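You operate a simulated robot arm through the tools that you are given. There is no shell and no other tool. Be economical: measure what you need, move in short steps, check, and stop when the job is done.

You run a simulated robot arm. Do the job below in one go: nothing can be reset, and whatever is moved stays where it is left.

TASK
Put the blue bag from the purple table on the stained board. Open the beige drawer, put the brown cap on the teal table away in the inside of the beige drawer and shut the drawer again. Press the swing button to switch it on. Open the machine door, take the white clip from the belt beside the out table and leave it on the floor behind the machine door, then shut the door. Open the crate drawer, take the pink carton from the inside of the crate drawer and put it on the belt beside the out table, then shut the drawer. Push the brown drawer shut. Put one of the purple cloths from the white table on the teal table. Take the bar marked nine and put it on the shelf with the bins of the tall rack. Put the bar marked seventeen on the orange plate. Open the grey drawer, put the blue adapter on the goods table away in the inside of the grey drawer, then shut the drawer. Any order will do.

It is judged by the outcome, as a careful person would: the job done as asked, and still so three seconds after it is handed in. It fails if anything else is knocked over, pushed out of place, dropped, spilled or broken. Lids that push on must go on centred and level and be pressed home; caps that screw on are set level and turned clockwise until they are tight. Flat cloth is picked up by pressing the open fingertips on it (5 to 10 N) and closing them slowly along it; thin cloth reads only 2 to 8 mm in the jaws.

THE ROBOT
A 7-joint arm with a two-finger parallel gripper on a trunk, on a base that drives. Base frame: it is fixed to the floor where the robot stands at the start and does not move with it; the origin is under the middle of the robot, x ahead of it, y to its left, z up; the surface under the hand at the start is at about z = 0.8. Readings come in m, degrees, newtons and seconds.
With the tool pointing down near the work surface it reaches from about 0.2 to 0.72 m from the robot's upright axis, wherever it stands. Its first joint turns from -166.0 to 166.0 degrees. Places, roughly: bar marked nine [1, -5, 0.75]; bar marked seventeen [0.75, -6.25, 0.75]; beige drawer [0.5, 3.1, 0.7]; belt beside the out table [-3.9, -2, 0.8]; blue adapter (10x5x4 cm) [0.9, -3.2, 0.8]; blue bag (9x8x2 cm) [0.5, -0.1, 0.8]; brown cap (3x4x2 cm) [0.9, 0.8, 0.8]; brown drawer [0.4, 2.3, 0.6]; crate drawer [-3.8, -1.9, 0.1]; floor behind the machine door (22x41 cm) [-3.68, 0.7, 0.52]; grey drawer [0.6, 0.4, 0.6]; inside of the beige drawer [0.5, 3.1, 0.6]; inside of the grey drawer [0.6, 0.4, 0.6]; machine door [-3.5, 0.7, 0.7]; orange plate (30x22x1 cm) [0.6, -5.4, 0.8]; pink carton (15x6x5 cm) [-3.7, -2, 0.2]; purple cloth (10x6x4 cm) [0.8, 2.5, 0.8]; purple cloth (10x7x3 cm) [1, 1.9, 0.8]; purple cloth (9x6x3 cm) [1, 2.1, 0.8]; shelf with the bins of the tall rack [-3.3, -4.9, 0.8]; stained board (26x32x1 cm) [-1.4, -0.5, 0.8]; swing button [-3.2, -3.3, 1.2]; teal table [0.8, 0.9, 0.8]; white clip (3x3x4 cm) [-3.8, -2.1, 0.8]. Payload 1.57 kg.
Tool frame: the origin (TCP) lies between the finger pads and is the grasp point; the fingertips stand 0.03 m ahead of it; z points along the fingers, y is the line along which they close. Largest opening 0.11 m; finger width 0.024, thickness 0.012; the body of the gripper, 0.048 by 0.112 m, starts 0.078 m behind the TCP.
Orientation is that of the tool frame in the base frame, as a unit quaternion [w, x, y, z]. With the fingers straight down and closing along the base's y, the tool's x points along the base's -x, its y along +y and its z along -z.

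THE INTERFACE
- The arm moves only by the tool move_arm. Its argument "commands" is a list of rows, each an object of numbers (a shift or turn left out is 0, a gripper value left out holds the last): "tx", "ty", "tz": the shift along the base's x, y, z in m; "wx", "wy", "wz": the turn, a rotation vector about the base's x, y, z in degrees; "hand": the finger opening in m, from 0 to 0.11. In form: [{"tx": .., "ty": .., "tz": .., "wx": .., "wy": .., "wz": .., "hand": ..}, ...]. A call has 1 to 8 rows; each row shifts and turns the commanded pose from where the row before left it. A row lasts 0.2 s, in which the tool goes at most 0.05 m and 8.6 degrees; a call with a longer step from one row to the next is refused whole, and so is a gripper value outside its range. A pose out of reach is approached as far as the arm can. The call stops where the force on the tool passes 40 N (or 10 N more than at its start, if that is more) or the arm is blocked; 0.2 s more then pass. The fingers move at their own pace (about 0.045 m/s each) and stop on an object; they squeeze with about 20 N. The grip force told is the motor's: it shows also when the fingers shut on nothing. Time passes only in rows, and 0.2 s behind the last, so rows that do not move let the fingers close. The reply holds the time, the measured pose of the TCP, the force on the tool along the base axes, the opening and the grip force, in the units named above and with some noise, with the torque about the TCP (base axes, N m) and any sound that the robot's microphone picked up, and new pictures: "views" is both (left out), scene, wrist or none.
- Cameras (640 x 400 px; columns grow to the right, rows downward): "scene" is now at [0.0127, 0.1511, 1.4255]; the picture's right is [-0.07, -1.00, 0.00], its down [-0.81, 0.05, -0.59] and it looks along [0.58, -0.04, -0.81] (base axes); focal length 286 px, centre (320, 200). "wrist" rides on the gripper at [0.07, 0.016, -0.141] in the tool frame; the picture's right is [-0.23, 0.97, 0.00], its down [-0.86, -0.20, -0.48] and it looks along [-0.47, -0.11, 0.88] (tool axes); focal length 222 px, centre (320, 200). There is no depth. A picture from a camera that has moved, and an enlarged one, comes with that camera's place and axes in the base frame and with its lens.
- slide_trunk(by): slides the trunk up (or, below 0, down) by that many m; the arm and the scene camera ride with it, the base frame stays. It gives what a move gives, with no picture.
- steer(legs): drives the robot by 1 to 6 legs, each [ahead, turn to the left] in m and degrees, along the robot's own axes; the way and the turn of a leg run together, so that a leg with both is an arc; at most 1.5 m and 180 degrees a leg. The arm and the cameras ride along, it lands a little off, and it stops where it bumps. It gives what a move gives, and a new picture of the scene camera.
- aim_head(pan, tilt): turns the head with the scene camera to pan (to the left, within 155 degrees either way) and tilt (down, from -29 to 69), counted from straight ahead of the robot. It gives what a move gives, and a new picture of the scene camera.
- zoom(camera, box): a new picture of the part [left, top, right, bottom] of that camera's present view, enlarged. The clock stands still meanwhile.
- sign_off(): hands the job in; it is judged then, once.

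Go step by step. Nothing tells you exact positions but the pictures and the camera data: compare them with the known pose of the tool, close in by small moves and look again before you grip or let go. The budget is 588 turns and 360 pictures, counting those below and the enlarged ones. Unless the task says otherwise, let go and move clear before handing in.

The tools are called after "Call:" as name(argument=value, ...) on one line, values as JSON. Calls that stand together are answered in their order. move_arm: Moves the arm, as the interface text tells. Its arguments: {"type":"object","properties":{"commands":{"type":"array","items":{"type":"object","properties":{"tx":{"type":"number"},"ty":{"type":"number"},"tz":{"type":"number"},"wx":{"type":"number"},"wy":{"type":"number"},"wz":{"type":"number"},"hand":{"type":"number"}}}},"views":{"type":"string","enum":["both","scene","wrist","none"]}},"required":["commands"]} The other tools are called the same way: slide_trunk (by) slides the trunk up or down; steer (legs) drives the base; aim_head (pan, tilt) turns the head that bears the scene camera; zoom (camera, box) takes an enlarged picture of a part of a camera's view; sign_off () hands the job in.

At the start:

```text
t: 0.0
eef_pos: [0.474, 0.1983, 1.0579]
tool_rot: [0.0, 0.0, 1.0, -0.001]
wrist_force: [0.1, 0.0, 0.0]
moment: [0.01, 0.02, -0.02]
width: 0.1101
grasp_force: 0.0
trunk travel left (down, up): [-0.375, 0.215]
robot x, y, heading: [0.0014, 0.0034, -0.1]
head pan, tilt: [-3.8, 54.1]
```

scene: 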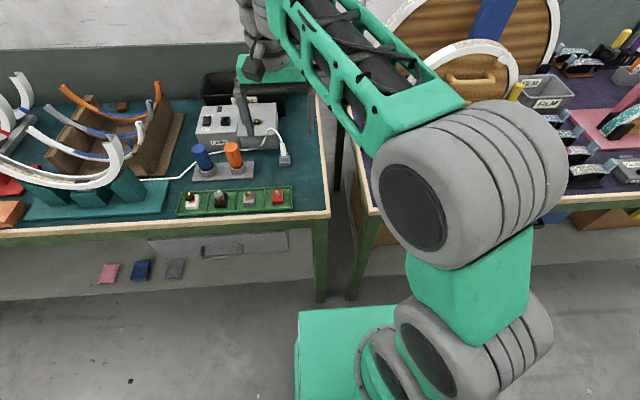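
wrist: 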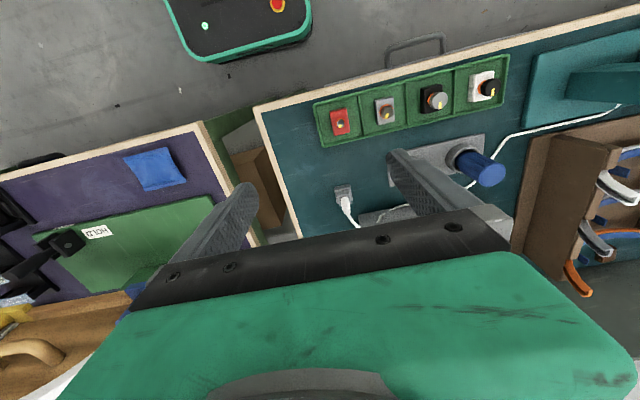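

The wrist view shows the blue bag on the purple table at about (0.48, -0.12). I'll move over it, turning the gripper so it closes along x.

Call:
move_arm(commands=[{"ty": -0.03, "wz": -8.2}, {"ty": -0.03, "wz": -8.2}, {"ty": -0.03, "wz": -8.2}, {"ty": -0.03, "wz": -8.2}, {"ty": -0.03, "wz": -8.2}, {"ty": -0.03, "wz": -8.2}, {"ty": -0.03, "wz": -8.2}, {"ty": -0.03, "wz": -8.2}], views="none")

Call:
move_arm(commands=[{"ty": -0.03, "wz": -8.2}, {"ty": -0.03, "wz": -8.2}, {"ty": -0.022, "wz": -8.0, "tx": 0.008}])

Call:
aim_head(pan=-40, tilt=45)

```text
t: 1.8
eef_pos: [0.4723, -0.0419, 1.0587]
tool_rot: [0.001, 0.542, 0.84, -0.001]
wrist_force: [-0.1, -0.3, -0.6]
moment: [0.02, 0.02, 0.01]
width: 0.11
grasp_force: 0.1
trunk travel left (down, up): [-0.375, 0.215]
robot x, y, heading: [-0.0006, 0.0018, -0.2]
head pan, tilt: [-3.8, 54.1]
```

```text
t: 2.6
eef_pos: [0.4842, -0.1238, 1.0591]
tool_rot: [0.0, 0.708, 0.706, -0.001]
wrist_force: [-0.1, 0.3, -0.1]
moment: [0.03, 0.0, 0.0]
width: 0.1101
grasp_force: 0.1
trunk travel left (down, up): [-0.375, 0.215]
robot x, y, heading: [0.0005, 0.0019, -0.0]
head pan, tilt: [-3.8, 54.1]
camera scene: at [0.0126, 0.1509, 1.4255], right [-0.07, -1.0, 0.0], down [-0.81, 0.05, -0.59], along [0.58, -0.04, -0.81], focal length 286 px, centre (320, 200)
camera wrist: at [0.5, -0.054, 1.1997], right [0.97, -0.23, 0.0], down [-0.2, -0.85, 0.48], along [-0.11, -0.47, -0.88], focal length 222 px, centre (320, 200)
```

scene: 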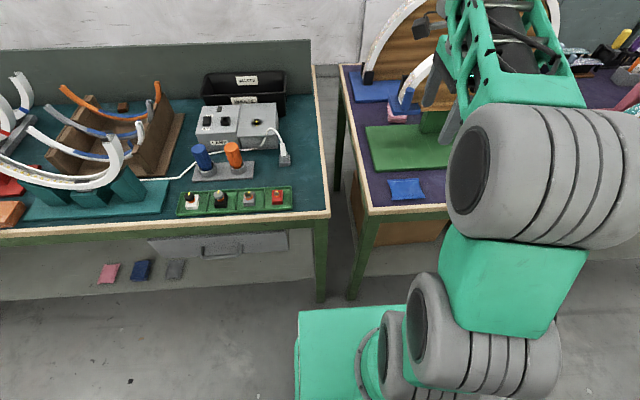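
wrist: 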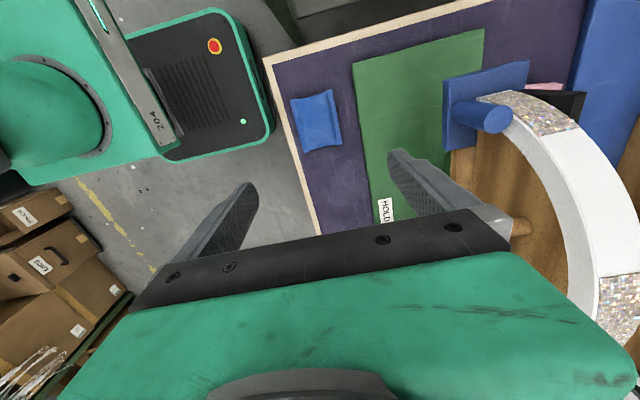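

```text
t: 3.6
eef_pos: [0.4843, -0.1234, 1.0589]
tool_rot: [0.0, 0.707, 0.707, 0.0]
wrist_force: [-0.5, 0.4, -0.7]
moment: [-0.01, -0.04, 0.0]
width: 0.1098
grasp_force: 0.1
trunk travel left (down, up): [-0.375, 0.215]
robot x, y, heading: [-0.0033, 0.005, -0.3]
head pan, tilt: [-40.0, 45.0]
camera scene: at [0.0021, 0.1036, 1.4378], right [-0.64, -0.77, 0.0], down [-0.54, 0.45, -0.71], along [0.54, -0.45, -0.71], focal length 286 px, centre (320, 200)
```

scene: 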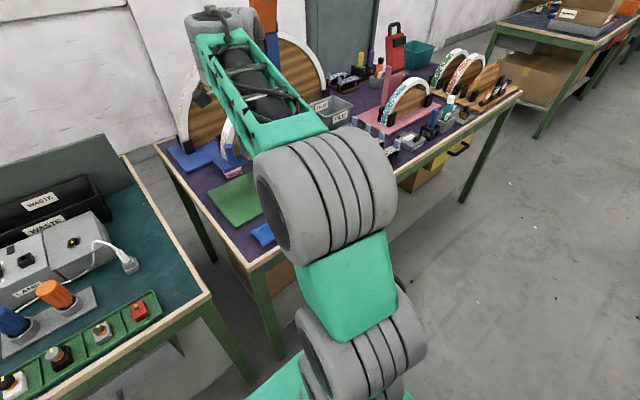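

The bag centre works out at (0.481, -0.114). The green mat sits close on the far side, so I'll narrow the opening to 0.09 and go down.

Call:
move_arm(commands=[{"tx": -0.003, "ty": 0.009, "hand": 0.09}, {"tz": -0.04}, {"tz": -0.04}, {"tz": -0.04}, {"tz": -0.04}, {"tz": -0.035}])

```text
t: 5.0
eef_pos: [0.4902, -0.1161, 0.8836]
tool_rot: [-0.002, 0.707, 0.707, -0.003]
wrist_force: [0.0, 0.1, -0.1]
moment: [0.06, 0.0, -0.03]
width: 0.0899
grasp_force: 0.1
out of reach, approached as far as the arm can: row 6
trunk travel left (down, up): [-0.375, 0.215]
robot x, y, heading: [-0.0014, -0.0006, -0.2]
head pan, tilt: [-40.0, 45.0]
camera scene: at [0.002, 0.1036, 1.4378], right [-0.64, -0.77, 0.0], down [-0.54, 0.45, -0.71], along [0.54, -0.45, -0.71], focal length 286 px, centre (320, 200)
camera wrist: at [0.5071, -0.0458, 1.024], right [0.97, -0.23, -0.01], down [-0.2, -0.86, 0.48], along [-0.11, -0.47, -0.88], focal length 222 px, centre (320, 200)
```

scene: 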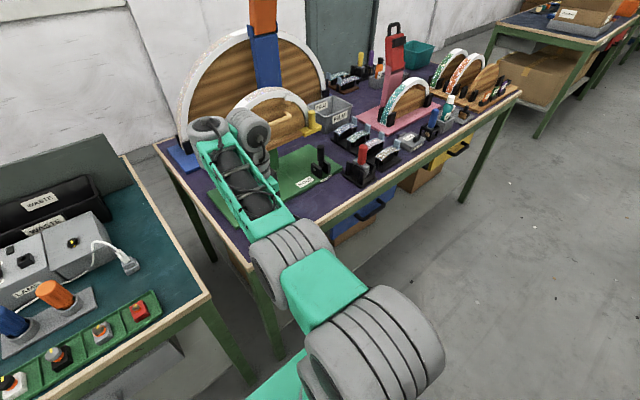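
wrist: 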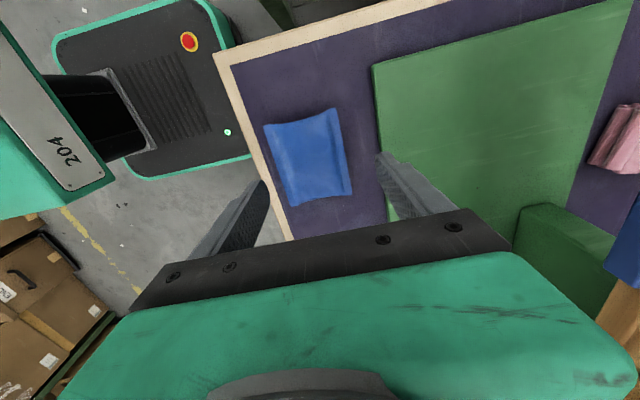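

The arm is near a reach limit at this height. I'll raise the hand a little and lower the trunk.

Call:
move_arm(commands=[{"tz": 0.03}, {"tz": 0.03}], views="none")

Call:
slide_trunk(by=-0.08)

Call:
move_arm(commands=[{"tz": 0.0}])

```text
t: 5.6
eef_pos: [0.4905, -0.1149, 0.9448]
tool_rot: [0.0, 0.707, 0.707, 0.0]
wrist_force: [-0.7, -0.1, 0.0]
moment: [0.04, 0.03, 0.01]
width: 0.09
grasp_force: 0.0
trunk travel left (down, up): [-0.375, 0.215]
robot x, y, heading: [0.001, -0.0007, 0.1]
head pan, tilt: [-40.0, 45.0]
```

```text
t: 6.8
eef_pos: [0.492, -0.1144, 0.8665]
tool_rot: [0.0, 0.707, 0.707, 0.0]
wrist_force: [0.3, -0.2, -0.2]
moment: [-0.05, -0.02, 0.0]
width: 0.0902
grasp_force: 0.1
trunk travel left (down, up): [-0.295, 0.295]
robot x, y, heading: [0.004, -0.0012, -0.0]
head pan, tilt: [-40.0, 45.0]
```

```text
t: 7.2
eef_pos: [0.4904, -0.1149, 0.866]
tool_rot: [-0.001, 0.707, 0.707, 0.0]
wrist_force: [-0.4, -0.5, -0.6]
moment: [-0.03, 0.02, 0.01]
width: 0.09
grasp_force: 0.0
trunk travel left (down, up): [-0.295, 0.295]
robot x, y, heading: [-0.0024, -0.0009, -0.2]
head pan, tilt: [-40.0, 45.0]
camera scene: at [0.0021, 0.1035, 1.3578], right [-0.64, -0.77, 0.0], down [-0.54, 0.45, -0.71], along [0.54, -0.45, -0.71], focal length 286 px, centre (320, 200)
camera wrist: at [0.5072, -0.0453, 1.0057], right [0.97, -0.23, 0.0], down [-0.2, -0.86, 0.48], along [-0.11, -0.47, -0.88], focal length 222 px, centre (320, 200)
```

scene: 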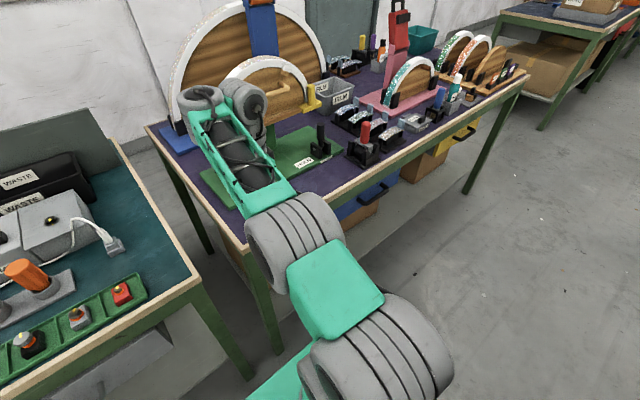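
wrist: 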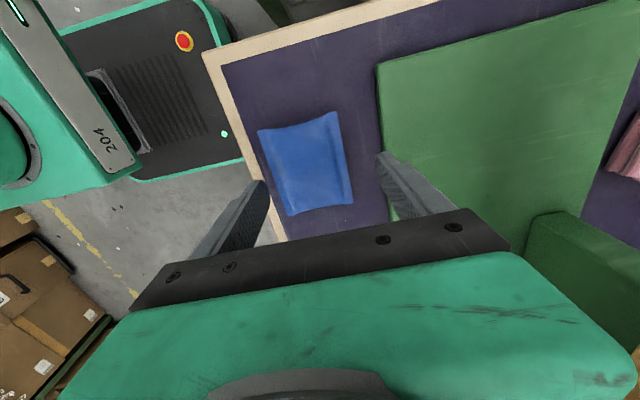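

Bag centre is (0.480, -0.116). I'll shift 1 cm and go down in small steps.

Call:
move_arm(commands=[{"tx": -0.01}, {"tz": -0.015}, {"tz": -0.01}, {"tz": -0.006}], views="wrist")

```text
t: 8.2
eef_pos: [0.4805, -0.1138, 0.8351]
tool_rot: [0.001, 0.707, 0.707, 0.0]
wrist_force: [0.0, 0.0, 0.4]
moment: [-0.01, 0.03, 0.02]
width: 0.09
grasp_force: 0.0
trunk travel left (down, up): [-0.295, 0.295]
robot x, y, heading: [-0.0024, 0.0007, 0.0]
head pan, tilt: [-40.0, 45.0]
camera wrist: at [0.497, -0.0445, 0.975], right [0.97, -0.23, 0.0], down [-0.2, -0.86, 0.48], along [-0.11, -0.47, -0.88], focal length 222 px, centre (320, 200)
```

wrist: 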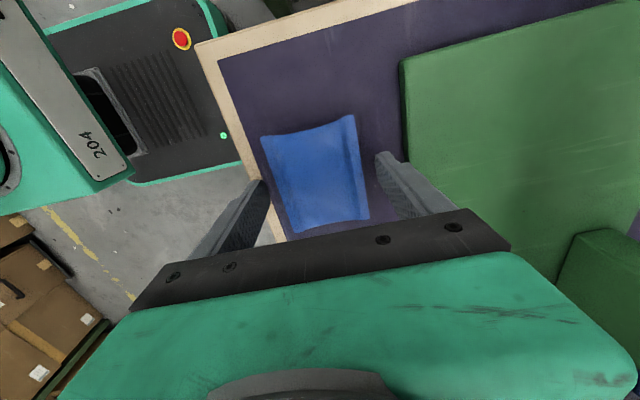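

Call:
move_arm(commands=[{"tz": -0.003}, {"hand": 0.03}, {"hand": 0.03}, {"hand": 0.03}, {"hand": 0.0}, {"hand": 0.0}, {"hand": 0.0}, {"hand": 0.0}], views="wrist")

```text
t: 10.0
eef_pos: [0.4799, -0.1156, 0.8321]
tool_rot: [0.0, 0.707, 0.708, 0.0]
wrist_force: [0.3, 0.8, -0.1]
moment: [-0.01, 0.01, 0.03]
width: 0.069
grasp_force: 19.7
trunk travel left (down, up): [-0.295, 0.295]
robot x, y, heading: [-0.0009, 0.0004, 0.1]
head pan, tilt: [-40.0, 45.0]
camera wrist: at [0.4966, -0.0448, 0.9725], right [0.97, -0.23, 0.0], down [-0.2, -0.86, 0.48], along [-0.11, -0.47, -0.88], focal length 222 px, centre (320, 200)
```

wrist: 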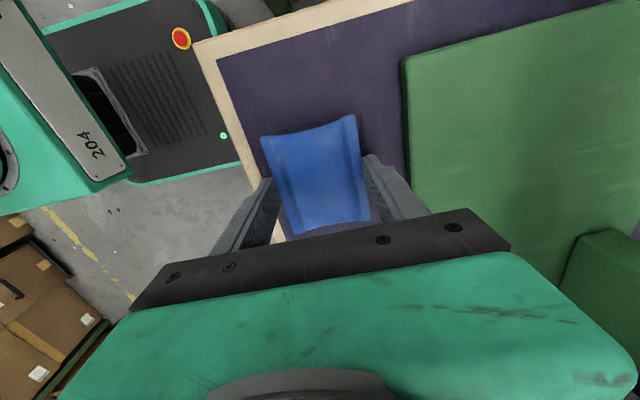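

Gripped at 69 mm. I'll lift, look behind for the board, and back off.

Call:
move_arm(commands=[{"tz": 0.03}, {"tz": 0.05}, {"tz": 0.05}, {"tz": 0.05}, {"tz": 0.05, "tx": -0.02}, {"tz": 0.03, "tx": -0.04}], views="wrist")

Call:
aim_head(pan=150, tilt=25)

Call:
aim_head(pan=-150, tilt=25)

```text
refused: row 5 steps farther than a row can; nothing moved
```

```text
t: 12.8
eef_pos: [0.4805, -0.1146, 0.8312]
tool_rot: [-0.001, 0.707, 0.707, 0.0]
wrist_force: [0.2, -0.3, 0.1]
moment: [0.02, -0.02, 0.01]
width: 0.069
grasp_force: 19.9
trunk travel left (down, up): [-0.295, 0.295]
robot x, y, heading: [0.0016, -0.0042, -0.1]
head pan, tilt: [150.0, 25.0]
camera scene: at [-0.1399, 0.2019, 1.3884], right [0.5, 0.87, 0.0], down [0.37, -0.21, -0.91], along [-0.78, 0.45, -0.42], focal length 286 px, centre (320, 200)
```

scene: 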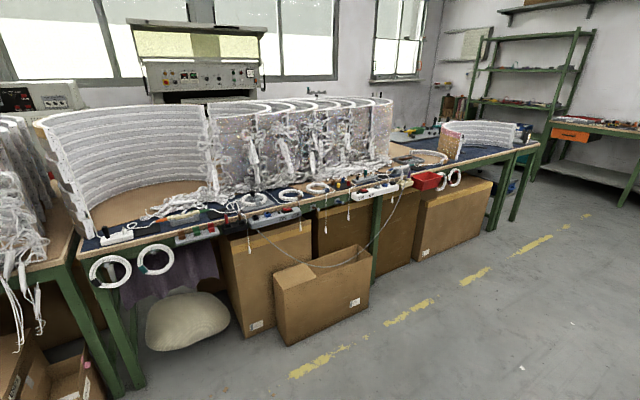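

```text
t: 16.9
eef_pos: [0.4807, -0.1144, 0.832]
tool_rot: [0.0, 0.706, 0.708, 0.0]
wrist_force: [0.4, -0.6, -0.4]
moment: [-0.01, -0.02, 0.0]
width: 0.069
grasp_force: 20.2
trunk travel left (down, up): [-0.295, 0.295]
robot x, y, heading: [-0.0004, 0.0027, -0.0]
head pan, tilt: [-150.0, 25.0]
camera scene: at [-0.1399, 0.1097, 1.3884], right [-0.5, 0.87, 0.0], down [0.37, 0.21, -0.91], along [-0.78, -0.45, -0.42], focal length 286 px, centre (320, 200)
```

scene: 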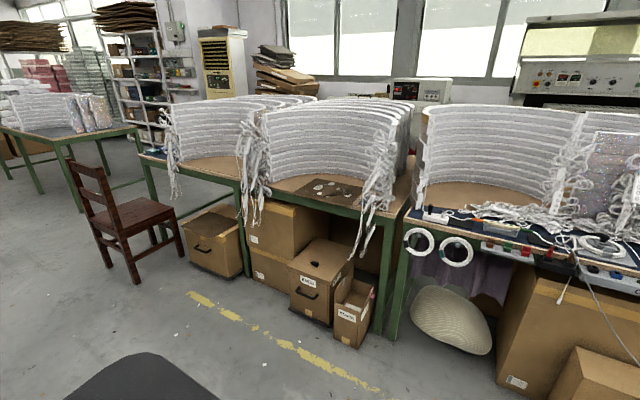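

The board is on the table behind, at about (-1.36, -0.55). I'll lift the bag, drive round and look.

Call:
move_arm(commands=[{"tz": 0.03}, {"tz": 0.05}, {"tz": 0.05}, {"tz": 0.05}, {"tz": 0.045, "tx": -0.02}, {"tz": 0.03, "tx": -0.03}], views="none")

Call:
aim_head(pan=0, tilt=45)

Call:
steer(legs=[[-0.3, 0], [0, -90], [0.6, 0], [0, -90], [0.3, 0]])

```text
t: 18.3
eef_pos: [0.4316, -0.1132, 1.0848]
tool_rot: [0.0, 0.707, 0.707, -0.001]
wrist_force: [0.8, -0.3, -0.9]
moment: [0.04, 0.06, -0.03]
width: 0.0691
grasp_force: 20.6
trunk travel left (down, up): [-0.295, 0.295]
robot x, y, heading: [0.0004, -0.0001, 0.0]
head pan, tilt: [-150.0, 25.0]
```

```text
t: 20.6
eef_pos: [0.4306, -0.1141, 1.0848]
tool_rot: [0.0, 0.707, 0.707, 0.001]
wrist_force: [0.0, 0.5, -0.9]
moment: [-0.01, -0.02, 0.01]
width: 0.0689
grasp_force: 20.1
trunk travel left (down, up): [-0.295, 0.295]
robot x, y, heading: [-0.0002, -0.0, -0.1]
head pan, tilt: [0.0, 45.0]
camera scene: at [0.0211, 0.1558, 1.3578], right [0.0, -1.0, 0.0], down [-0.71, 0.0, -0.71], along [0.71, 0.0, -0.71], focal length 286 px, centre (320, 200)
```

scene: 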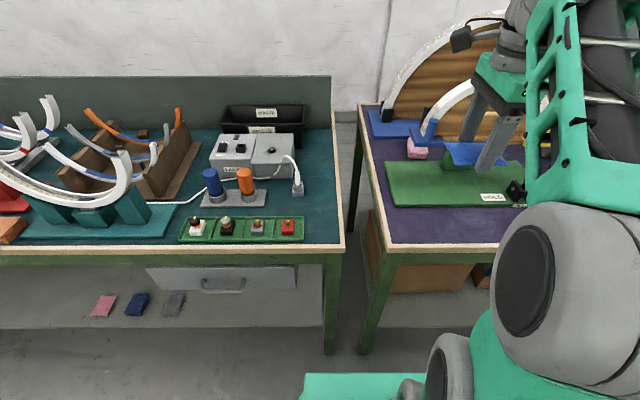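

```text
t: 35.0
eef_pos: [-1.0224, -0.4968, 1.0854]
tool_rot: [-0.001, -0.705, 0.709, 0.0]
wrist_force: [-0.5, -0.8, 0.2]
moment: [-0.01, -0.02, 0.01]
width: 0.0691
grasp_force: 20.2
trunk travel left (down, up): [-0.295, 0.295]
robot x, y, heading: [-0.5902, -0.6099, 179.7]
head pan, tilt: [0.0, 45.0]
camera scene: at [-0.6131, -0.7642, 1.3578], right [0.0, 1.0, 0.0], down [0.71, 0.0, -0.71], along [-0.71, 0.0, -0.71], focal length 286 px, centre (320, 200)
```

scene: 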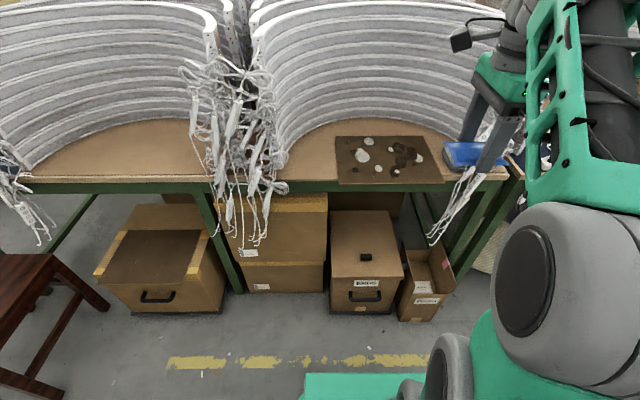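

The board centre is at about (-1.365, -0.565). I'll drive 0.2 m closer and shift the bag in front of its centre.

Call:
move_arm(commands=[{"ty": -0.035}, {"ty": -0.035}], views="none")

Call:
steer(legs=[[0.2, 0]])

```text
t: 35.6
eef_pos: [-1.02, -0.5664, 1.0857]
tool_rot: [0.0, -0.705, 0.709, 0.0]
wrist_force: [0.0, 0.3, 0.2]
moment: [-0.03, -0.01, 0.0]
width: 0.0693
grasp_force: 19.9
trunk travel left (down, up): [-0.295, 0.295]
robot x, y, heading: [-0.5911, -0.6138, 179.9]
head pan, tilt: [0.0, 45.0]
```

```text
t: 37.2
eef_pos: [-1.2271, -0.5638, 1.0852]
tool_rot: [-0.001, -0.705, 0.709, 0.0]
wrist_force: [-0.4, 0.3, -1.1]
moment: [-0.01, 0.05, 0.02]
width: 0.0689
grasp_force: 19.7
trunk travel left (down, up): [-0.295, 0.295]
robot x, y, heading: [-0.7971, -0.6084, 180.1]
head pan, tilt: [0.0, 45.0]
camera scene: at [-0.8201, -0.7634, 1.3578], right [0.0, 1.0, 0.0], down [0.71, 0.0, -0.71], along [-0.71, 0.0, -0.71], focal length 286 px, centre (320, 200)
```

scene: 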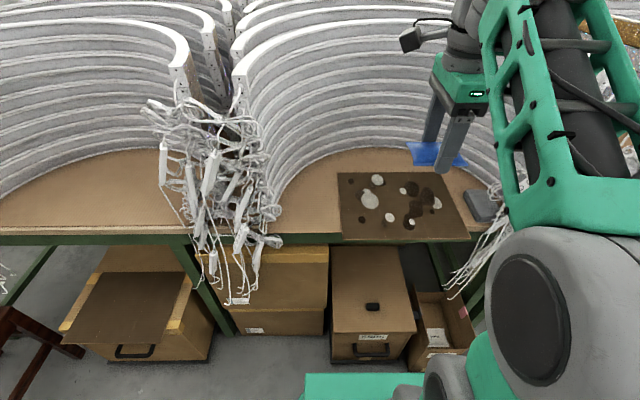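

Call:
move_arm(commands=[{"tx": -0.042}, {"tx": -0.042}, {"tx": -0.041}, {"tz": -0.05}, {"tz": -0.05}, {"tz": -0.05}, {"tz": -0.045}])

```text
t: 38.8
eef_pos: [-1.3532, -0.5643, 0.8926]
tool_rot: [0.0, -0.706, 0.708, 0.0]
wrist_force: [0.2, -0.1, -0.9]
moment: [0.02, 0.04, -0.04]
width: 0.0688
grasp_force: 20.2
trunk travel left (down, up): [-0.295, 0.295]
robot x, y, heading: [-0.798, -0.6126, 179.8]
head pan, tilt: [0.0, 45.0]
camera scene: at [-0.8202, -0.7634, 1.3578], right [0.0, 1.0, 0.0], down [0.71, 0.0, -0.71], along [-0.71, 0.0, -0.71], focal length 286 px, centre (320, 200)
camera wrist: at [-1.3692, -0.6334, 1.0325], right [-0.97, 0.23, 0.0], down [0.2, 0.85, 0.48], along [0.11, 0.47, -0.88], focal length 222 px, centre (320, 200)
```

scene: 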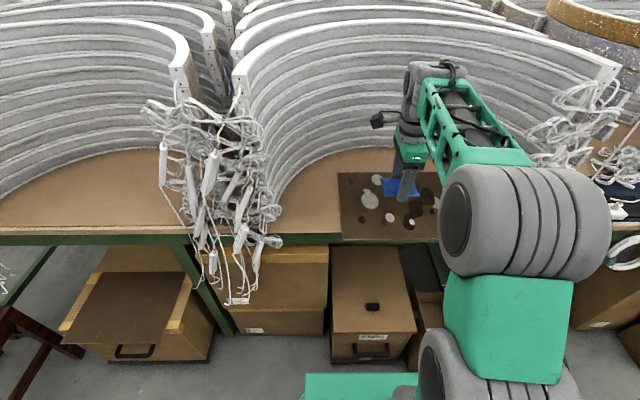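
wrist: 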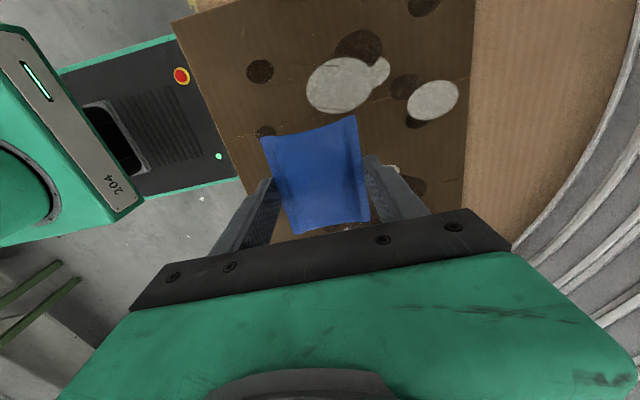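

Call:
move_arm(commands=[{"tz": -0.03}, {"tz": -0.012}, {"tz": -0.004}, {"tz": -0.003}], views="wrist")

```text
t: 39.8
eef_pos: [-1.3532, -0.5652, 0.8416]
tool_rot: [-0.001, -0.706, 0.708, 0.001]
wrist_force: [0.3, -0.7, -1.1]
moment: [-0.03, 0.01, -0.01]
width: 0.0689
grasp_force: 19.8
trunk travel left (down, up): [-0.295, 0.295]
robot x, y, heading: [-0.7934, -0.6098, 179.6]
head pan, tilt: [0.0, 45.0]
camera wrist: at [-1.3698, -0.6345, 0.982], right [-0.97, 0.23, 0.0], down [0.2, 0.85, 0.48], along [0.11, 0.47, -0.88], focal length 222 px, centre (320, 200)
```

wrist: 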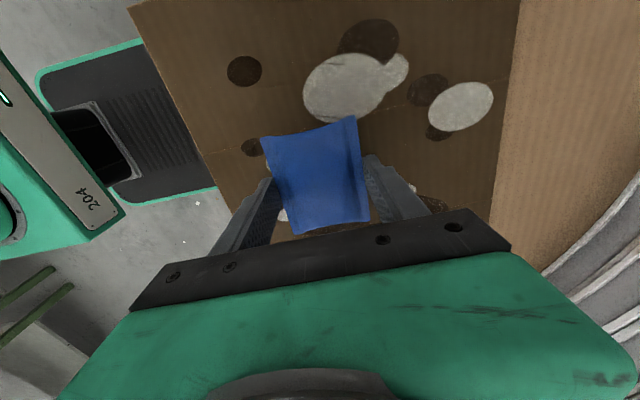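

Call:
move_arm(commands=[{"tz": -0.003}], views="none")

Call:
move_arm(commands=[{"tz": -0.003}], views="none")

Call:
move_arm(commands=[{"tz": -0.002}], views="none")

```text
t: 40.2
eef_pos: [-1.353, -0.5649, 0.8385]
tool_rot: [0.0, -0.706, 0.709, -0.001]
wrist_force: [0.5, 0.1, -0.5]
moment: [0.02, 0.02, 0.02]
width: 0.0689
grasp_force: 19.9
trunk travel left (down, up): [-0.295, 0.295]
robot x, y, heading: [-0.7973, -0.6082, 179.9]
head pan, tilt: [0.0, 45.0]
```

```text
t: 40.6
eef_pos: [-1.3535, -0.5637, 0.8338]
tool_rot: [0.0, -0.706, 0.708, 0.0]
wrist_force: [-0.2, -0.3, -0.3]
moment: [-0.01, -0.01, -0.03]
width: 0.069
grasp_force: 20.1
trunk travel left (down, up): [-0.295, 0.295]
robot x, y, heading: [-0.7993, -0.609, 179.6]
head pan, tilt: [0.0, 45.0]
```

```text
t: 41.0
eef_pos: [-1.3528, -0.5645, 0.8334]
tool_rot: [0.0, -0.705, 0.709, 0.0]
wrist_force: [0.4, 0.0, -0.7]
moment: [-0.01, 0.02, 0.03]
width: 0.0691
grasp_force: 20.1
trunk travel left (down, up): [-0.295, 0.295]
robot x, y, heading: [-0.7945, -0.6037, 179.8]
head pan, tilt: [0.0, 45.0]
```

Call:
move_arm(commands=[{"tz": -0.003}, {"tz": -0.002}], views="none")

Call:
move_arm(commands=[{"tz": -0.003}], views="wrist")

```text
t: 41.6
eef_pos: [-1.3542, -0.5649, 0.8278]
tool_rot: [-0.001, -0.706, 0.709, 0.0]
wrist_force: [0.8, -0.4, -0.6]
moment: [0.01, 0.02, 0.03]
width: 0.0692
grasp_force: 19.8
trunk travel left (down, up): [-0.295, 0.295]
robot x, y, heading: [-0.7954, -0.6077, 179.7]
head pan, tilt: [0.0, 45.0]
```

```text
t: 42.0
eef_pos: [-1.3526, -0.5634, 0.8255]
tool_rot: [0.0, -0.706, 0.708, 0.0]
wrist_force: [0.8, 0.8, 1.1]
moment: [0.01, -0.01, -0.02]
width: 0.0691
grasp_force: 20.5
trunk travel left (down, up): [-0.295, 0.295]
robot x, y, heading: [-0.7969, -0.61, 179.7]
head pan, tilt: [0.0, 45.0]
camera wrist: at [-1.3696, -0.6337, 0.9658], right [-0.97, 0.23, 0.0], down [0.2, 0.85, 0.48], along [0.11, 0.47, -0.88], focal length 222 px, centre (320, 200)
```

wrist: 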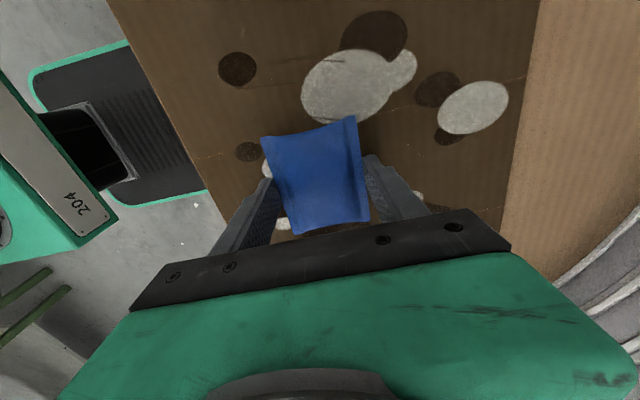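

Call:
move_arm(commands=[{"tz": -0.002}], views="none")

Call:
move_arm(commands=[{"tz": -0.002}], views="none")

```text
t: 42.4
eef_pos: [-1.3517, -0.5652, 0.8224]
tool_rot: [0.001, -0.706, 0.709, 0.0]
wrist_force: [0.7, -0.1, -0.4]
moment: [0.01, -0.02, 0.0]
width: 0.0689
grasp_force: 20.2
trunk travel left (down, up): [-0.295, 0.295]
robot x, y, heading: [-0.7973, -0.6074, 179.8]
head pan, tilt: [0.0, 45.0]
```

```text
t: 42.8
eef_pos: [-1.3537, -0.5656, 0.8214]
tool_rot: [0.0, -0.706, 0.708, 0.0]
wrist_force: [-0.2, -1.1, -0.2]
moment: [-0.01, 0.01, 0.03]
width: 0.0689
grasp_force: 20.3
trunk travel left (down, up): [-0.295, 0.295]
robot x, y, heading: [-0.798, -0.6113, 179.8]
head pan, tilt: [0.0, 45.0]
```

Call:
move_arm(commands=[{"tz": -0.002}, {"tz": 0}], views="none")

Call:
move_arm(commands=[{"tz": -0.002}, {"tz": 0}], views="none")

Call:
move_arm(commands=[{"tz": -0.002}, {"tz": 0}], views="none")

Call:
move_arm(commands=[{"tz": -0.002}, {"tz": 0}], views="wrist")

```text
t: 43.4
eef_pos: [-1.3516, -0.5654, 0.82]
tool_rot: [0.0, -0.706, 0.708, 0.0]
wrist_force: [0.1, -1.2, 6.4]
moment: [0.21, -0.03, -0.02]
width: 0.069
grasp_force: 19.3
trunk travel left (down, up): [-0.295, 0.295]
robot x, y, heading: [-0.797, -0.6074, 180.0]
head pan, tilt: [0.0, 45.0]
```

```text
t: 44.0
eef_pos: [-1.3532, -0.5655, 0.8198]
tool_rot: [-0.001, -0.706, 0.708, 0.002]
wrist_force: [-1.3, -1.9, 16.7]
moment: [0.1, 0.03, 0.0]
width: 0.069
grasp_force: 20.0
trunk travel left (down, up): [-0.295, 0.295]
robot x, y, heading: [-0.7978, -0.6132, 179.5]
head pan, tilt: [0.0, 45.0]
```

```text
t: 44.6
eef_pos: [-1.3531, -0.5657, 0.8194]
tool_rot: [-0.003, -0.706, 0.709, 0.003]
wrist_force: [-4.7, -0.6, 35.0]
moment: [-0.03, -0.52, 0.03]
width: 0.069
grasp_force: 19.8
trunk travel left (down, up): [-0.295, 0.295]
robot x, y, heading: [-0.7998, -0.6122, 179.7]
head pan, tilt: [0.0, 45.0]
```

```text
t: 45.0
eef_pos: [-1.3541, -0.5654, 0.8189]
tool_rot: [-0.004, -0.706, 0.708, 0.004]
wrist_force: [4.4, -0.6, 14.4]
moment: [-0.06, -0.65, 0.01]
width: 0.0692
grasp_force: 20.2
trunk travel left (down, up): [-0.295, 0.295]
robot x, y, heading: [-0.7971, -0.6104, 179.8]
head pan, tilt: [0.0, 45.0]
stopped in row 2: the force on the tool passed its limit at 46 N (the readings are from after the stop); the commanded pose is now the measured one
camera wrist: at [-1.3688, -0.6346, 0.9597], right [-0.97, 0.23, 0.01], down [0.21, 0.85, 0.48], along [0.1, 0.47, -0.88], focal length 222 px, centre (320, 200)
```

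wrist: 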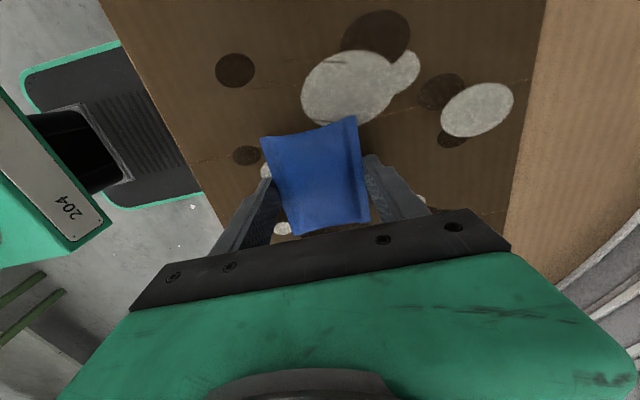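

Contact at TCP 0.82. I'll relax upward 2 mm, open and rise.

Call:
move_arm(commands=[{"tz": 0.002}, {"hand": 0.095}, {"hand": 0.095}, {"tz": 0.03}, {"tz": 0.05}, {"tz": 0.05}, {"tz": 0.05}, {"tz": 0.05}])

```text
t: 46.9
eef_pos: [-1.3547, -0.5657, 1.0477]
tool_rot: [-0.003, -0.705, 0.709, 0.002]
wrist_force: [-0.4, -0.8, 0.0]
moment: [-0.03, -0.03, 0.01]
width: 0.0951
grasp_force: 0.1
trunk travel left (down, up): [-0.295, 0.295]
robot x, y, heading: [-0.7977, -0.609, 179.9]
head pan, tilt: [0.0, 45.0]
camera scene: at [-0.8204, -0.7635, 1.3577], right [0.0, 1.0, 0.0], down [0.71, 0.0, -0.71], along [-0.71, 0.0, -0.71], focal length 286 px, centre (320, 200)
camera wrist: at [-1.3701, -0.6343, 1.1881], right [-0.97, 0.23, 0.0], down [0.2, 0.85, 0.48], along [0.11, 0.47, -0.88], focal length 222 px, centre (320, 200)
```

scene: 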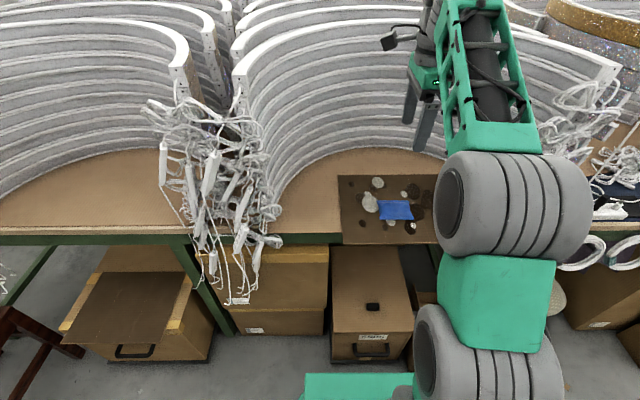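
wrist: 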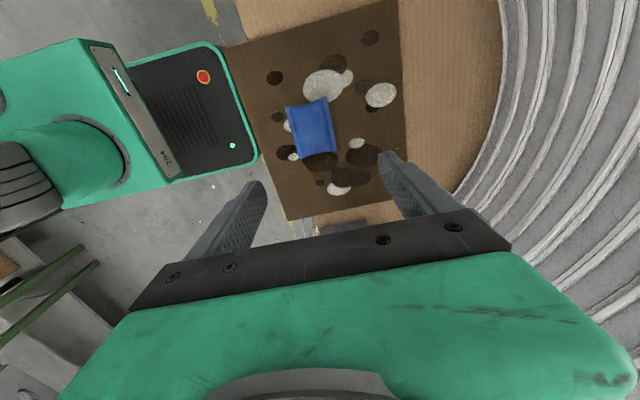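

The bag lies on the board. Next is the teal table: I'll retract, drive round to about (0, 0.8) facing it, and look.

Call:
move_arm(commands=[{"tx": 0.04, "tz": 0.02}, {"tx": 0.04, "tz": 0.02}, {"tx": 0.04}], views="none")

Call:
steer(legs=[[-0.35, 0], [0, -90], [1.35, 0], [0, -90], [0.4, 0]])

```text
t: 47.6
eef_pos: [-1.2391, -0.5628, 1.0868]
tool_rot: [-0.003, -0.706, 0.709, 0.001]
wrist_force: [-0.3, 0.1, -1.3]
moment: [0.01, -0.04, 0.0]
width: 0.0948
grasp_force: 0.1
trunk travel left (down, up): [-0.295, 0.295]
robot x, y, heading: [-0.8003, -0.6129, 179.8]
head pan, tilt: [0.0, 45.0]
```

```text
t: 66.0
eef_pos: [0.3915, 0.678, 1.087]
tool_rot: [0.003, 0.713, 0.702, 0.002]
wrist_force: [-0.4, 0.1, -0.4]
moment: [-0.03, -0.02, 0.0]
width: 0.0946
grasp_force: 0.1
trunk travel left (down, up): [-0.295, 0.295]
robot x, y, heading: [-0.0452, 0.7304, -1.1]
head pan, tilt: [0.0, 45.0]
camera scene: at [-0.0238, 0.8863, 1.3578], right [-0.02, -1.0, 0.0], down [-0.71, 0.01, -0.71], along [0.71, -0.01, -0.71], focal length 286 px, centre (320, 200)
```

scene: 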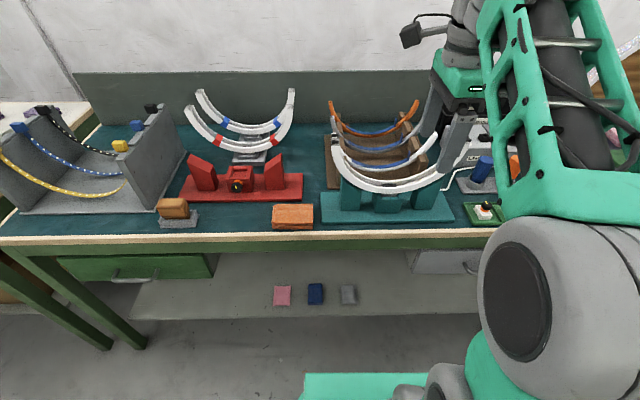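

Call:
zoom(camera="scene", box=[240, 60, 460, 240])

Call:
aim_head(pan=-20, tilt=35)

```text
2.22 times, centred on (350, 150) of scene
camera zoom: at [-0.0238, 0.8863, 1.3578], right [-0.02, -1.0, 0.0], down [-0.71, 0.01, -0.71], along [0.71, -0.01, -0.71], focal length 637 px, centre (253, 311)
```

zoom: 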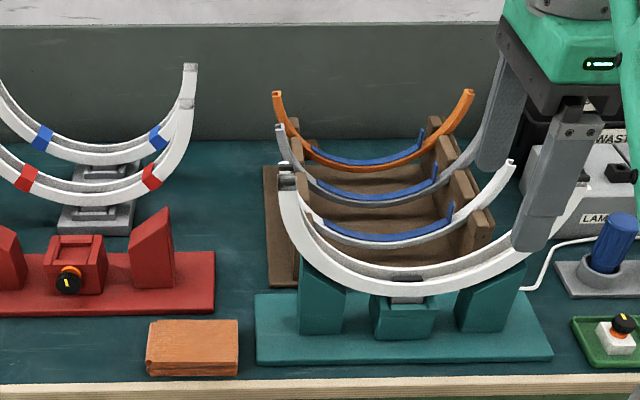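

```text
t: 66.8
eef_pos: [0.3925, 0.6767, 1.0865]
tool_rot: [0.002, 0.713, 0.701, 0.002]
wrist_force: [-0.8, -0.1, -0.6]
moment: [-0.03, -0.02, 0.0]
width: 0.0952
grasp_force: 0.1
trunk travel left (down, up): [-0.295, 0.295]
robot x, y, heading: [-0.0458, 0.73, -0.9]
head pan, tilt: [-20.0, 35.0]
camera scene: at [-0.0228, 0.8562, 1.3726], right [-0.36, -0.93, 0.0], down [-0.54, 0.2, -0.82], along [0.77, -0.29, -0.57], focal length 286 px, centre (320, 200)
```

scene: 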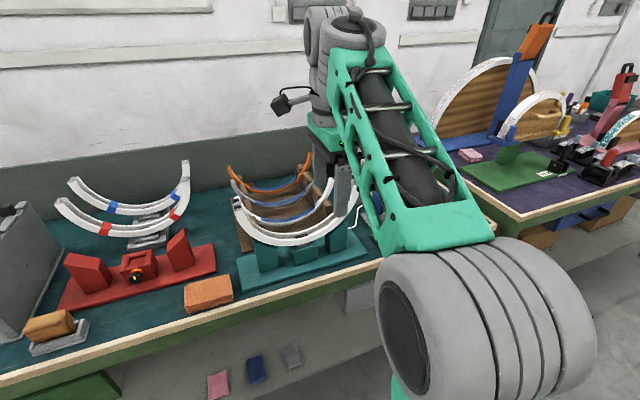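

The cap isn't visible from here. I'll raise the trunk to look from higher up.

Call:
slide_trunk(by=0.29)

Call:
aim_head(pan=-10, tilt=45)

Call:
zoom(camera="scene", box=[160, 60, 480, 260])

```text
t: 69.7
eef_pos: [0.3918, 0.677, 1.3783]
tool_rot: [0.002, 0.713, 0.701, 0.002]
wrist_force: [0.1, -0.3, -0.7]
moment: [-0.01, -0.01, -0.05]
width: 0.0952
grasp_force: 0.1
trunk travel left (down, up): [-0.585, 0.005]
robot x, y, heading: [-0.0485, 0.7299, -1.1]
head pan, tilt: [-20.0, 35.0]
```

```text
t: 70.5
eef_pos: [0.392, 0.6783, 1.3767]
tool_rot: [0.002, 0.713, 0.702, 0.001]
wrist_force: [-0.2, -0.8, 0.7]
moment: [0.0, -0.02, 0.01]
width: 0.0951
grasp_force: 0.2
trunk travel left (down, up): [-0.585, 0.005]
robot x, y, heading: [-0.048, 0.7309, -1.0]
head pan, tilt: [-10.0, 45.0]
camera scene: at [-0.0252, 0.8721, 1.6478], right [-0.19, -0.98, 0.0], down [-0.69, 0.13, -0.71], along [0.69, -0.13, -0.71], focal length 286 px, centre (320, 200)
```

scene: 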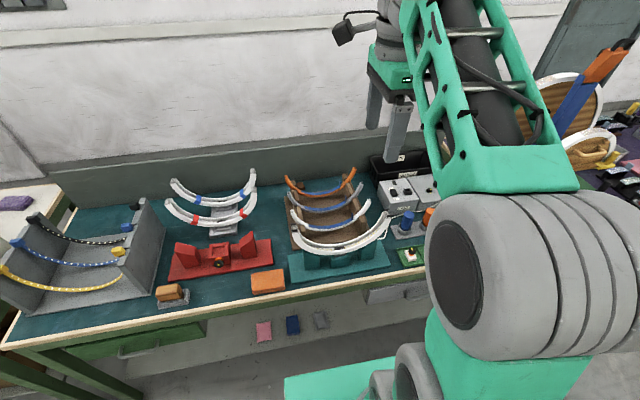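

```text
2.00 times, centred on (320, 160) of scene
camera zoom: at [-0.0252, 0.8721, 1.6478], right [-0.19, -0.98, 0.0], down [-0.69, 0.13, -0.71], along [0.69, -0.13, -0.71], focal length 573 px, centre (320, 280)
```

zoom: 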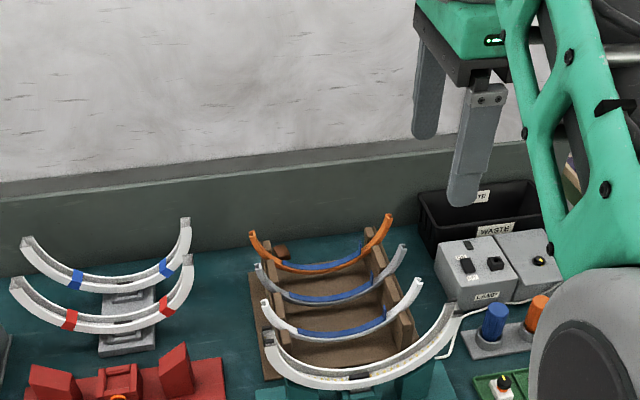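

Call:
zoom(camera="scene", box=[265, 150, 345, 210])

```text
6.67 times, centred on (305, 180) of scene
camera zoom: at [-0.0252, 0.8721, 1.6478], right [-0.19, -0.98, 0.0], down [-0.69, 0.13, -0.71], along [0.69, -0.13, -0.71], focal length 1910 px, centre (420, 333)
```

zoom: 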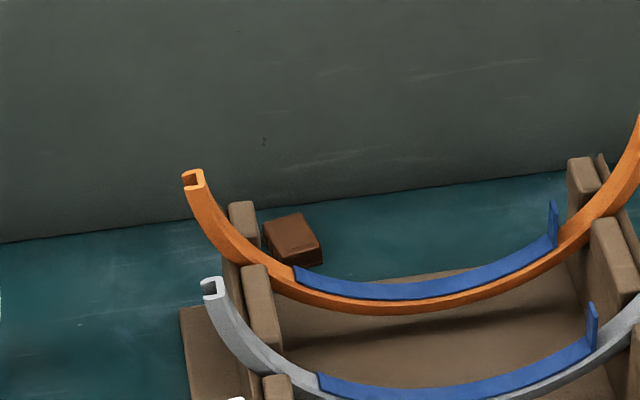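

The cap sits behind the cradle at about (0.888, 0.784), between the cradle posts and the back panel. I'll turn the gripper to close along y and drive closer.

Call:
move_arm(commands=[{"wz": 8.5}, {"wz": 8.5}, {"wz": 8.5}, {"wz": 8.5}, {"wz": 8.5}, {"wz": 8.5}, {"wz": 8.5}, {"wz": 8.5}], views="none")

Call:
move_arm(commands=[{"wz": 8.5, "ty": 0.03}, {"wz": 8.5, "ty": 0.03}, {"wz": 5.8, "ty": 0.03}], views="none")

Call:
steer(legs=[[0.15, 1.0]])

```text
t: 72.3
eef_pos: [0.3932, 0.6771, 1.3776]
tool_rot: [0.0, 0.197, 0.98, 0.003]
wrist_force: [0.7, 0.5, -0.9]
moment: [-0.01, 0.0, 0.04]
width: 0.0949
grasp_force: 0.1
trunk travel left (down, up): [-0.585, 0.005]
robot x, y, heading: [-0.0483, 0.7339, -1.0]
head pan, tilt: [-10.0, 45.0]
```

```text
t: 73.1
eef_pos: [0.3923, 0.7684, 1.377]
tool_rot: [0.0, 0.0, 1.0, 0.002]
wrist_force: [-0.1, 0.2, 0.4]
moment: [-0.01, -0.01, 0.01]
width: 0.0951
grasp_force: 0.0
trunk travel left (down, up): [-0.585, 0.005]
robot x, y, heading: [-0.0464, 0.7295, -1.0]
head pan, tilt: [-10.0, 45.0]
```

```text
t: 74.4
eef_pos: [0.5395, 0.7732, 1.3761]
tool_rot: [-0.001, -0.007, 1.0, 0.004]
wrist_force: [0.5, 0.2, -0.2]
moment: [-0.03, 0.0, 0.01]
width: 0.0952
grasp_force: 0.0
trunk travel left (down, up): [-0.585, 0.005]
robot x, y, heading: [0.1008, 0.7277, -0.1]
head pan, tilt: [-10.0, 45.0]
camera scene: at [0.1212, 0.8714, 1.6477], right [-0.17, -0.98, 0.0], down [-0.7, 0.12, -0.71], along [0.7, -0.12, -0.71], focal length 286 px, centre (320, 200)
```

scene: 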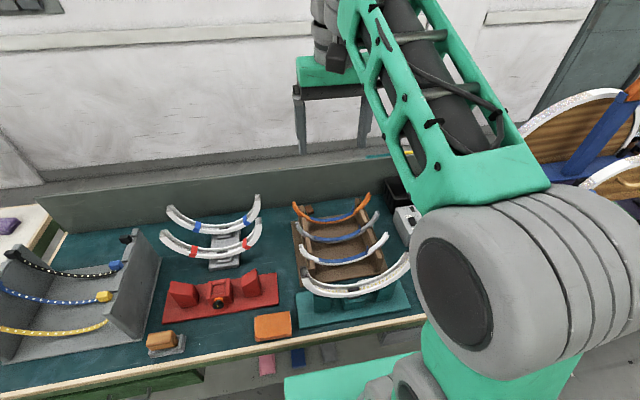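

Call:
move_arm(commands=[{"tx": 0.045}, {"tx": 0.045}, {"tx": 0.045}, {"tx": 0.045}, {"tx": 0.045}, {"tx": 0.045}], views="both")

```text
t: 75.2
eef_pos: [0.6732, 0.7721, 1.3767]
tool_rot: [0.01, -0.007, 1.0, 0.003]
wrist_force: [22.4, 8.6, -29.5]
moment: [-1.18, 1.27, -0.61]
width: 0.0951
grasp_force: 0.0
out of reach, approached as far as the arm can: row 4
trunk travel left (down, up): [-0.585, 0.005]
robot x, y, heading: [0.1016, 0.7308, -0.0]
head pan, tilt: [-10.0, 45.0]
stopped in row 4: the force on the tool passed its limit at 118 N (the readings are from after the stop); the commanded pose is now the measured one
camera scene: at [0.1191, 0.8712, 1.6478], right [-0.17, -0.98, 0.0], down [-0.7, 0.12, -0.71], along [0.7, -0.12, -0.71], focal length 286 px, centre (320, 200)
camera wrist: at [0.6004, 0.7865, 1.5163], right [0.21, 0.98, 0.01], down [0.85, -0.19, 0.5], along [0.49, -0.1, -0.87], focal length 222 px, centre (320, 200)
```

scene: 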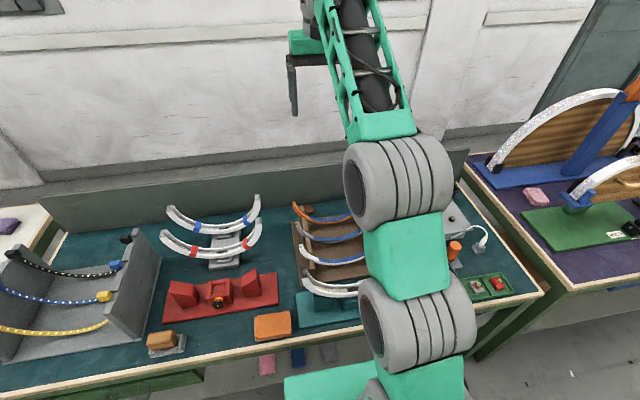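
wrist: 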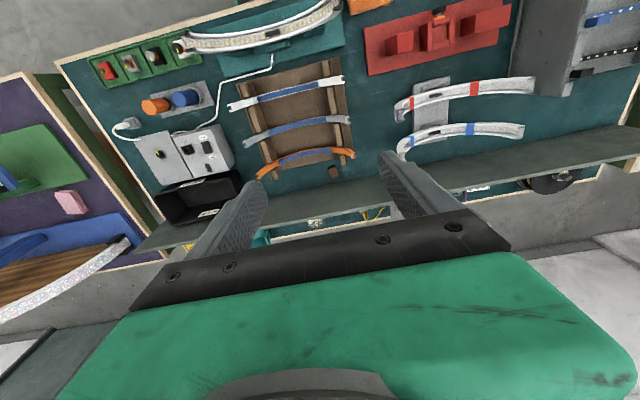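

Some strain at full extension up here. I'll pull back and lower the trunk to try the reach there.

Call:
move_arm(commands=[{"tx": -0.03}, {"tx": -0.03}], views="none")

Call:
slide_trunk(by=-0.3)

Call:
move_arm(commands=[{"tx": 0.03}, {"tx": 0.03}, {"tx": 0.03}, {"tx": 0.03}], views="none")

```text
t: 75.8
eef_pos: [0.6132, 0.774, 1.3769]
tool_rot: [0.008, -0.007, 1.0, 0.003]
wrist_force: [0.3, -1.0, 0.1]
moment: [-0.01, 0.01, -0.02]
width: 0.0948
grasp_force: 0.0
trunk travel left (down, up): [-0.585, 0.005]
robot x, y, heading: [0.0962, 0.7282, 0.1]
head pan, tilt: [-10.0, 45.0]
```

```text
t: 78.8
eef_pos: [0.611, 0.7732, 1.0771]
tool_rot: [0.008, -0.007, 1.0, 0.003]
wrist_force: [0.7, 0.6, -0.3]
moment: [0.01, 0.02, -0.03]
width: 0.095
grasp_force: 0.1
trunk travel left (down, up): [-0.285, 0.305]
robot x, y, heading: [0.0996, 0.7254, -0.1]
head pan, tilt: [-10.0, 45.0]
```

```text
t: 79.5
eef_pos: [0.682, 0.7727, 1.0776]
tool_rot: [0.019, -0.005, 1.0, 0.004]
wrist_force: [20.3, 7.8, -26.0]
moment: [-1.21, 1.11, -0.64]
width: 0.0949
grasp_force: 0.1
out of reach, approached as far as the arm can: row 3
trunk travel left (down, up): [-0.285, 0.305]
robot x, y, heading: [0.1024, 0.7283, -0.0]
head pan, tilt: [-10.0, 45.0]
stopped in row 3: the force on the tool passed its limit at 97 N (the readings are from after the stop); the commanded pose is now the measured one
```

Call:
move_arm(commands=[{"tx": -0.04}, {"tx": -0.04}], views="none")

Call:
slide_trunk(by=0.09)

Call:
move_arm(commands=[{"tz": -0.04}, {"tz": -0.04}, {"tz": -0.04}, {"tz": -0.04}, {"tx": 0.03}, {"tx": 0.03}, {"tx": 0.03}], views="both")

```text
t: 80.2
eef_pos: [0.5991, 0.7772, 1.0738]
tool_rot: [0.016, -0.006, 1.0, 0.005]
wrist_force: [0.1, 0.3, 0.0]
moment: [-0.01, 0.0, -0.01]
width: 0.0949
grasp_force: 0.1
trunk travel left (down, up): [-0.285, 0.305]
robot x, y, heading: [0.1002, 0.7312, 0.1]
head pan, tilt: [-10.0, 45.0]
```

```text
t: 81.4
eef_pos: [0.6011, 0.7759, 1.1647]
tool_rot: [0.015, -0.005, 1.0, 0.004]
wrist_force: [-0.7, -0.2, 0.4]
moment: [0.0, 0.0, -0.02]
width: 0.0949
grasp_force: 0.1
trunk travel left (down, up): [-0.375, 0.215]
robot x, y, heading: [0.1021, 0.7303, -0.3]
head pan, tilt: [-10.0, 45.0]
```

```text
t: 83.0
eef_pos: [0.6928, 0.7769, 1.0024]
tool_rot: [0.016, -0.007, 1.0, 0.005]
wrist_force: [-0.2, -0.4, 0.4]
moment: [-0.02, 0.0, 0.03]
width: 0.0952
grasp_force: 0.1
trunk travel left (down, up): [-0.375, 0.215]
robot x, y, heading: [0.0963, 0.7304, -0.0]
head pan, tilt: [-10.0, 45.0]
camera scene: at [0.1199, 0.8713, 1.4377], right [-0.17, -0.98, 0.0], down [-0.7, 0.12, -0.71], along [0.7, -0.12, -0.71], focal length 286 px, centre (320, 200)
camera wrist: at [0.6181, 0.7915, 1.1417], right [0.22, 0.98, 0.02], down [0.84, -0.19, 0.5], along [0.49, -0.1, -0.86], focal length 222 px, centre (320, 200)
```

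scene: 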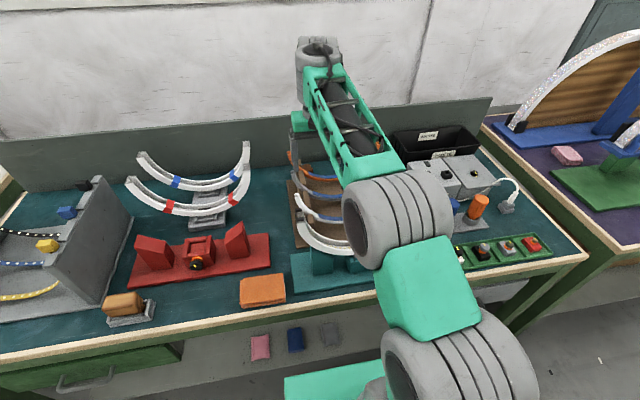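
wrist: 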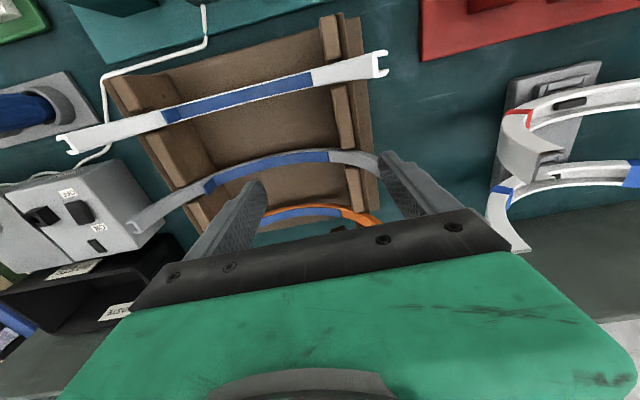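

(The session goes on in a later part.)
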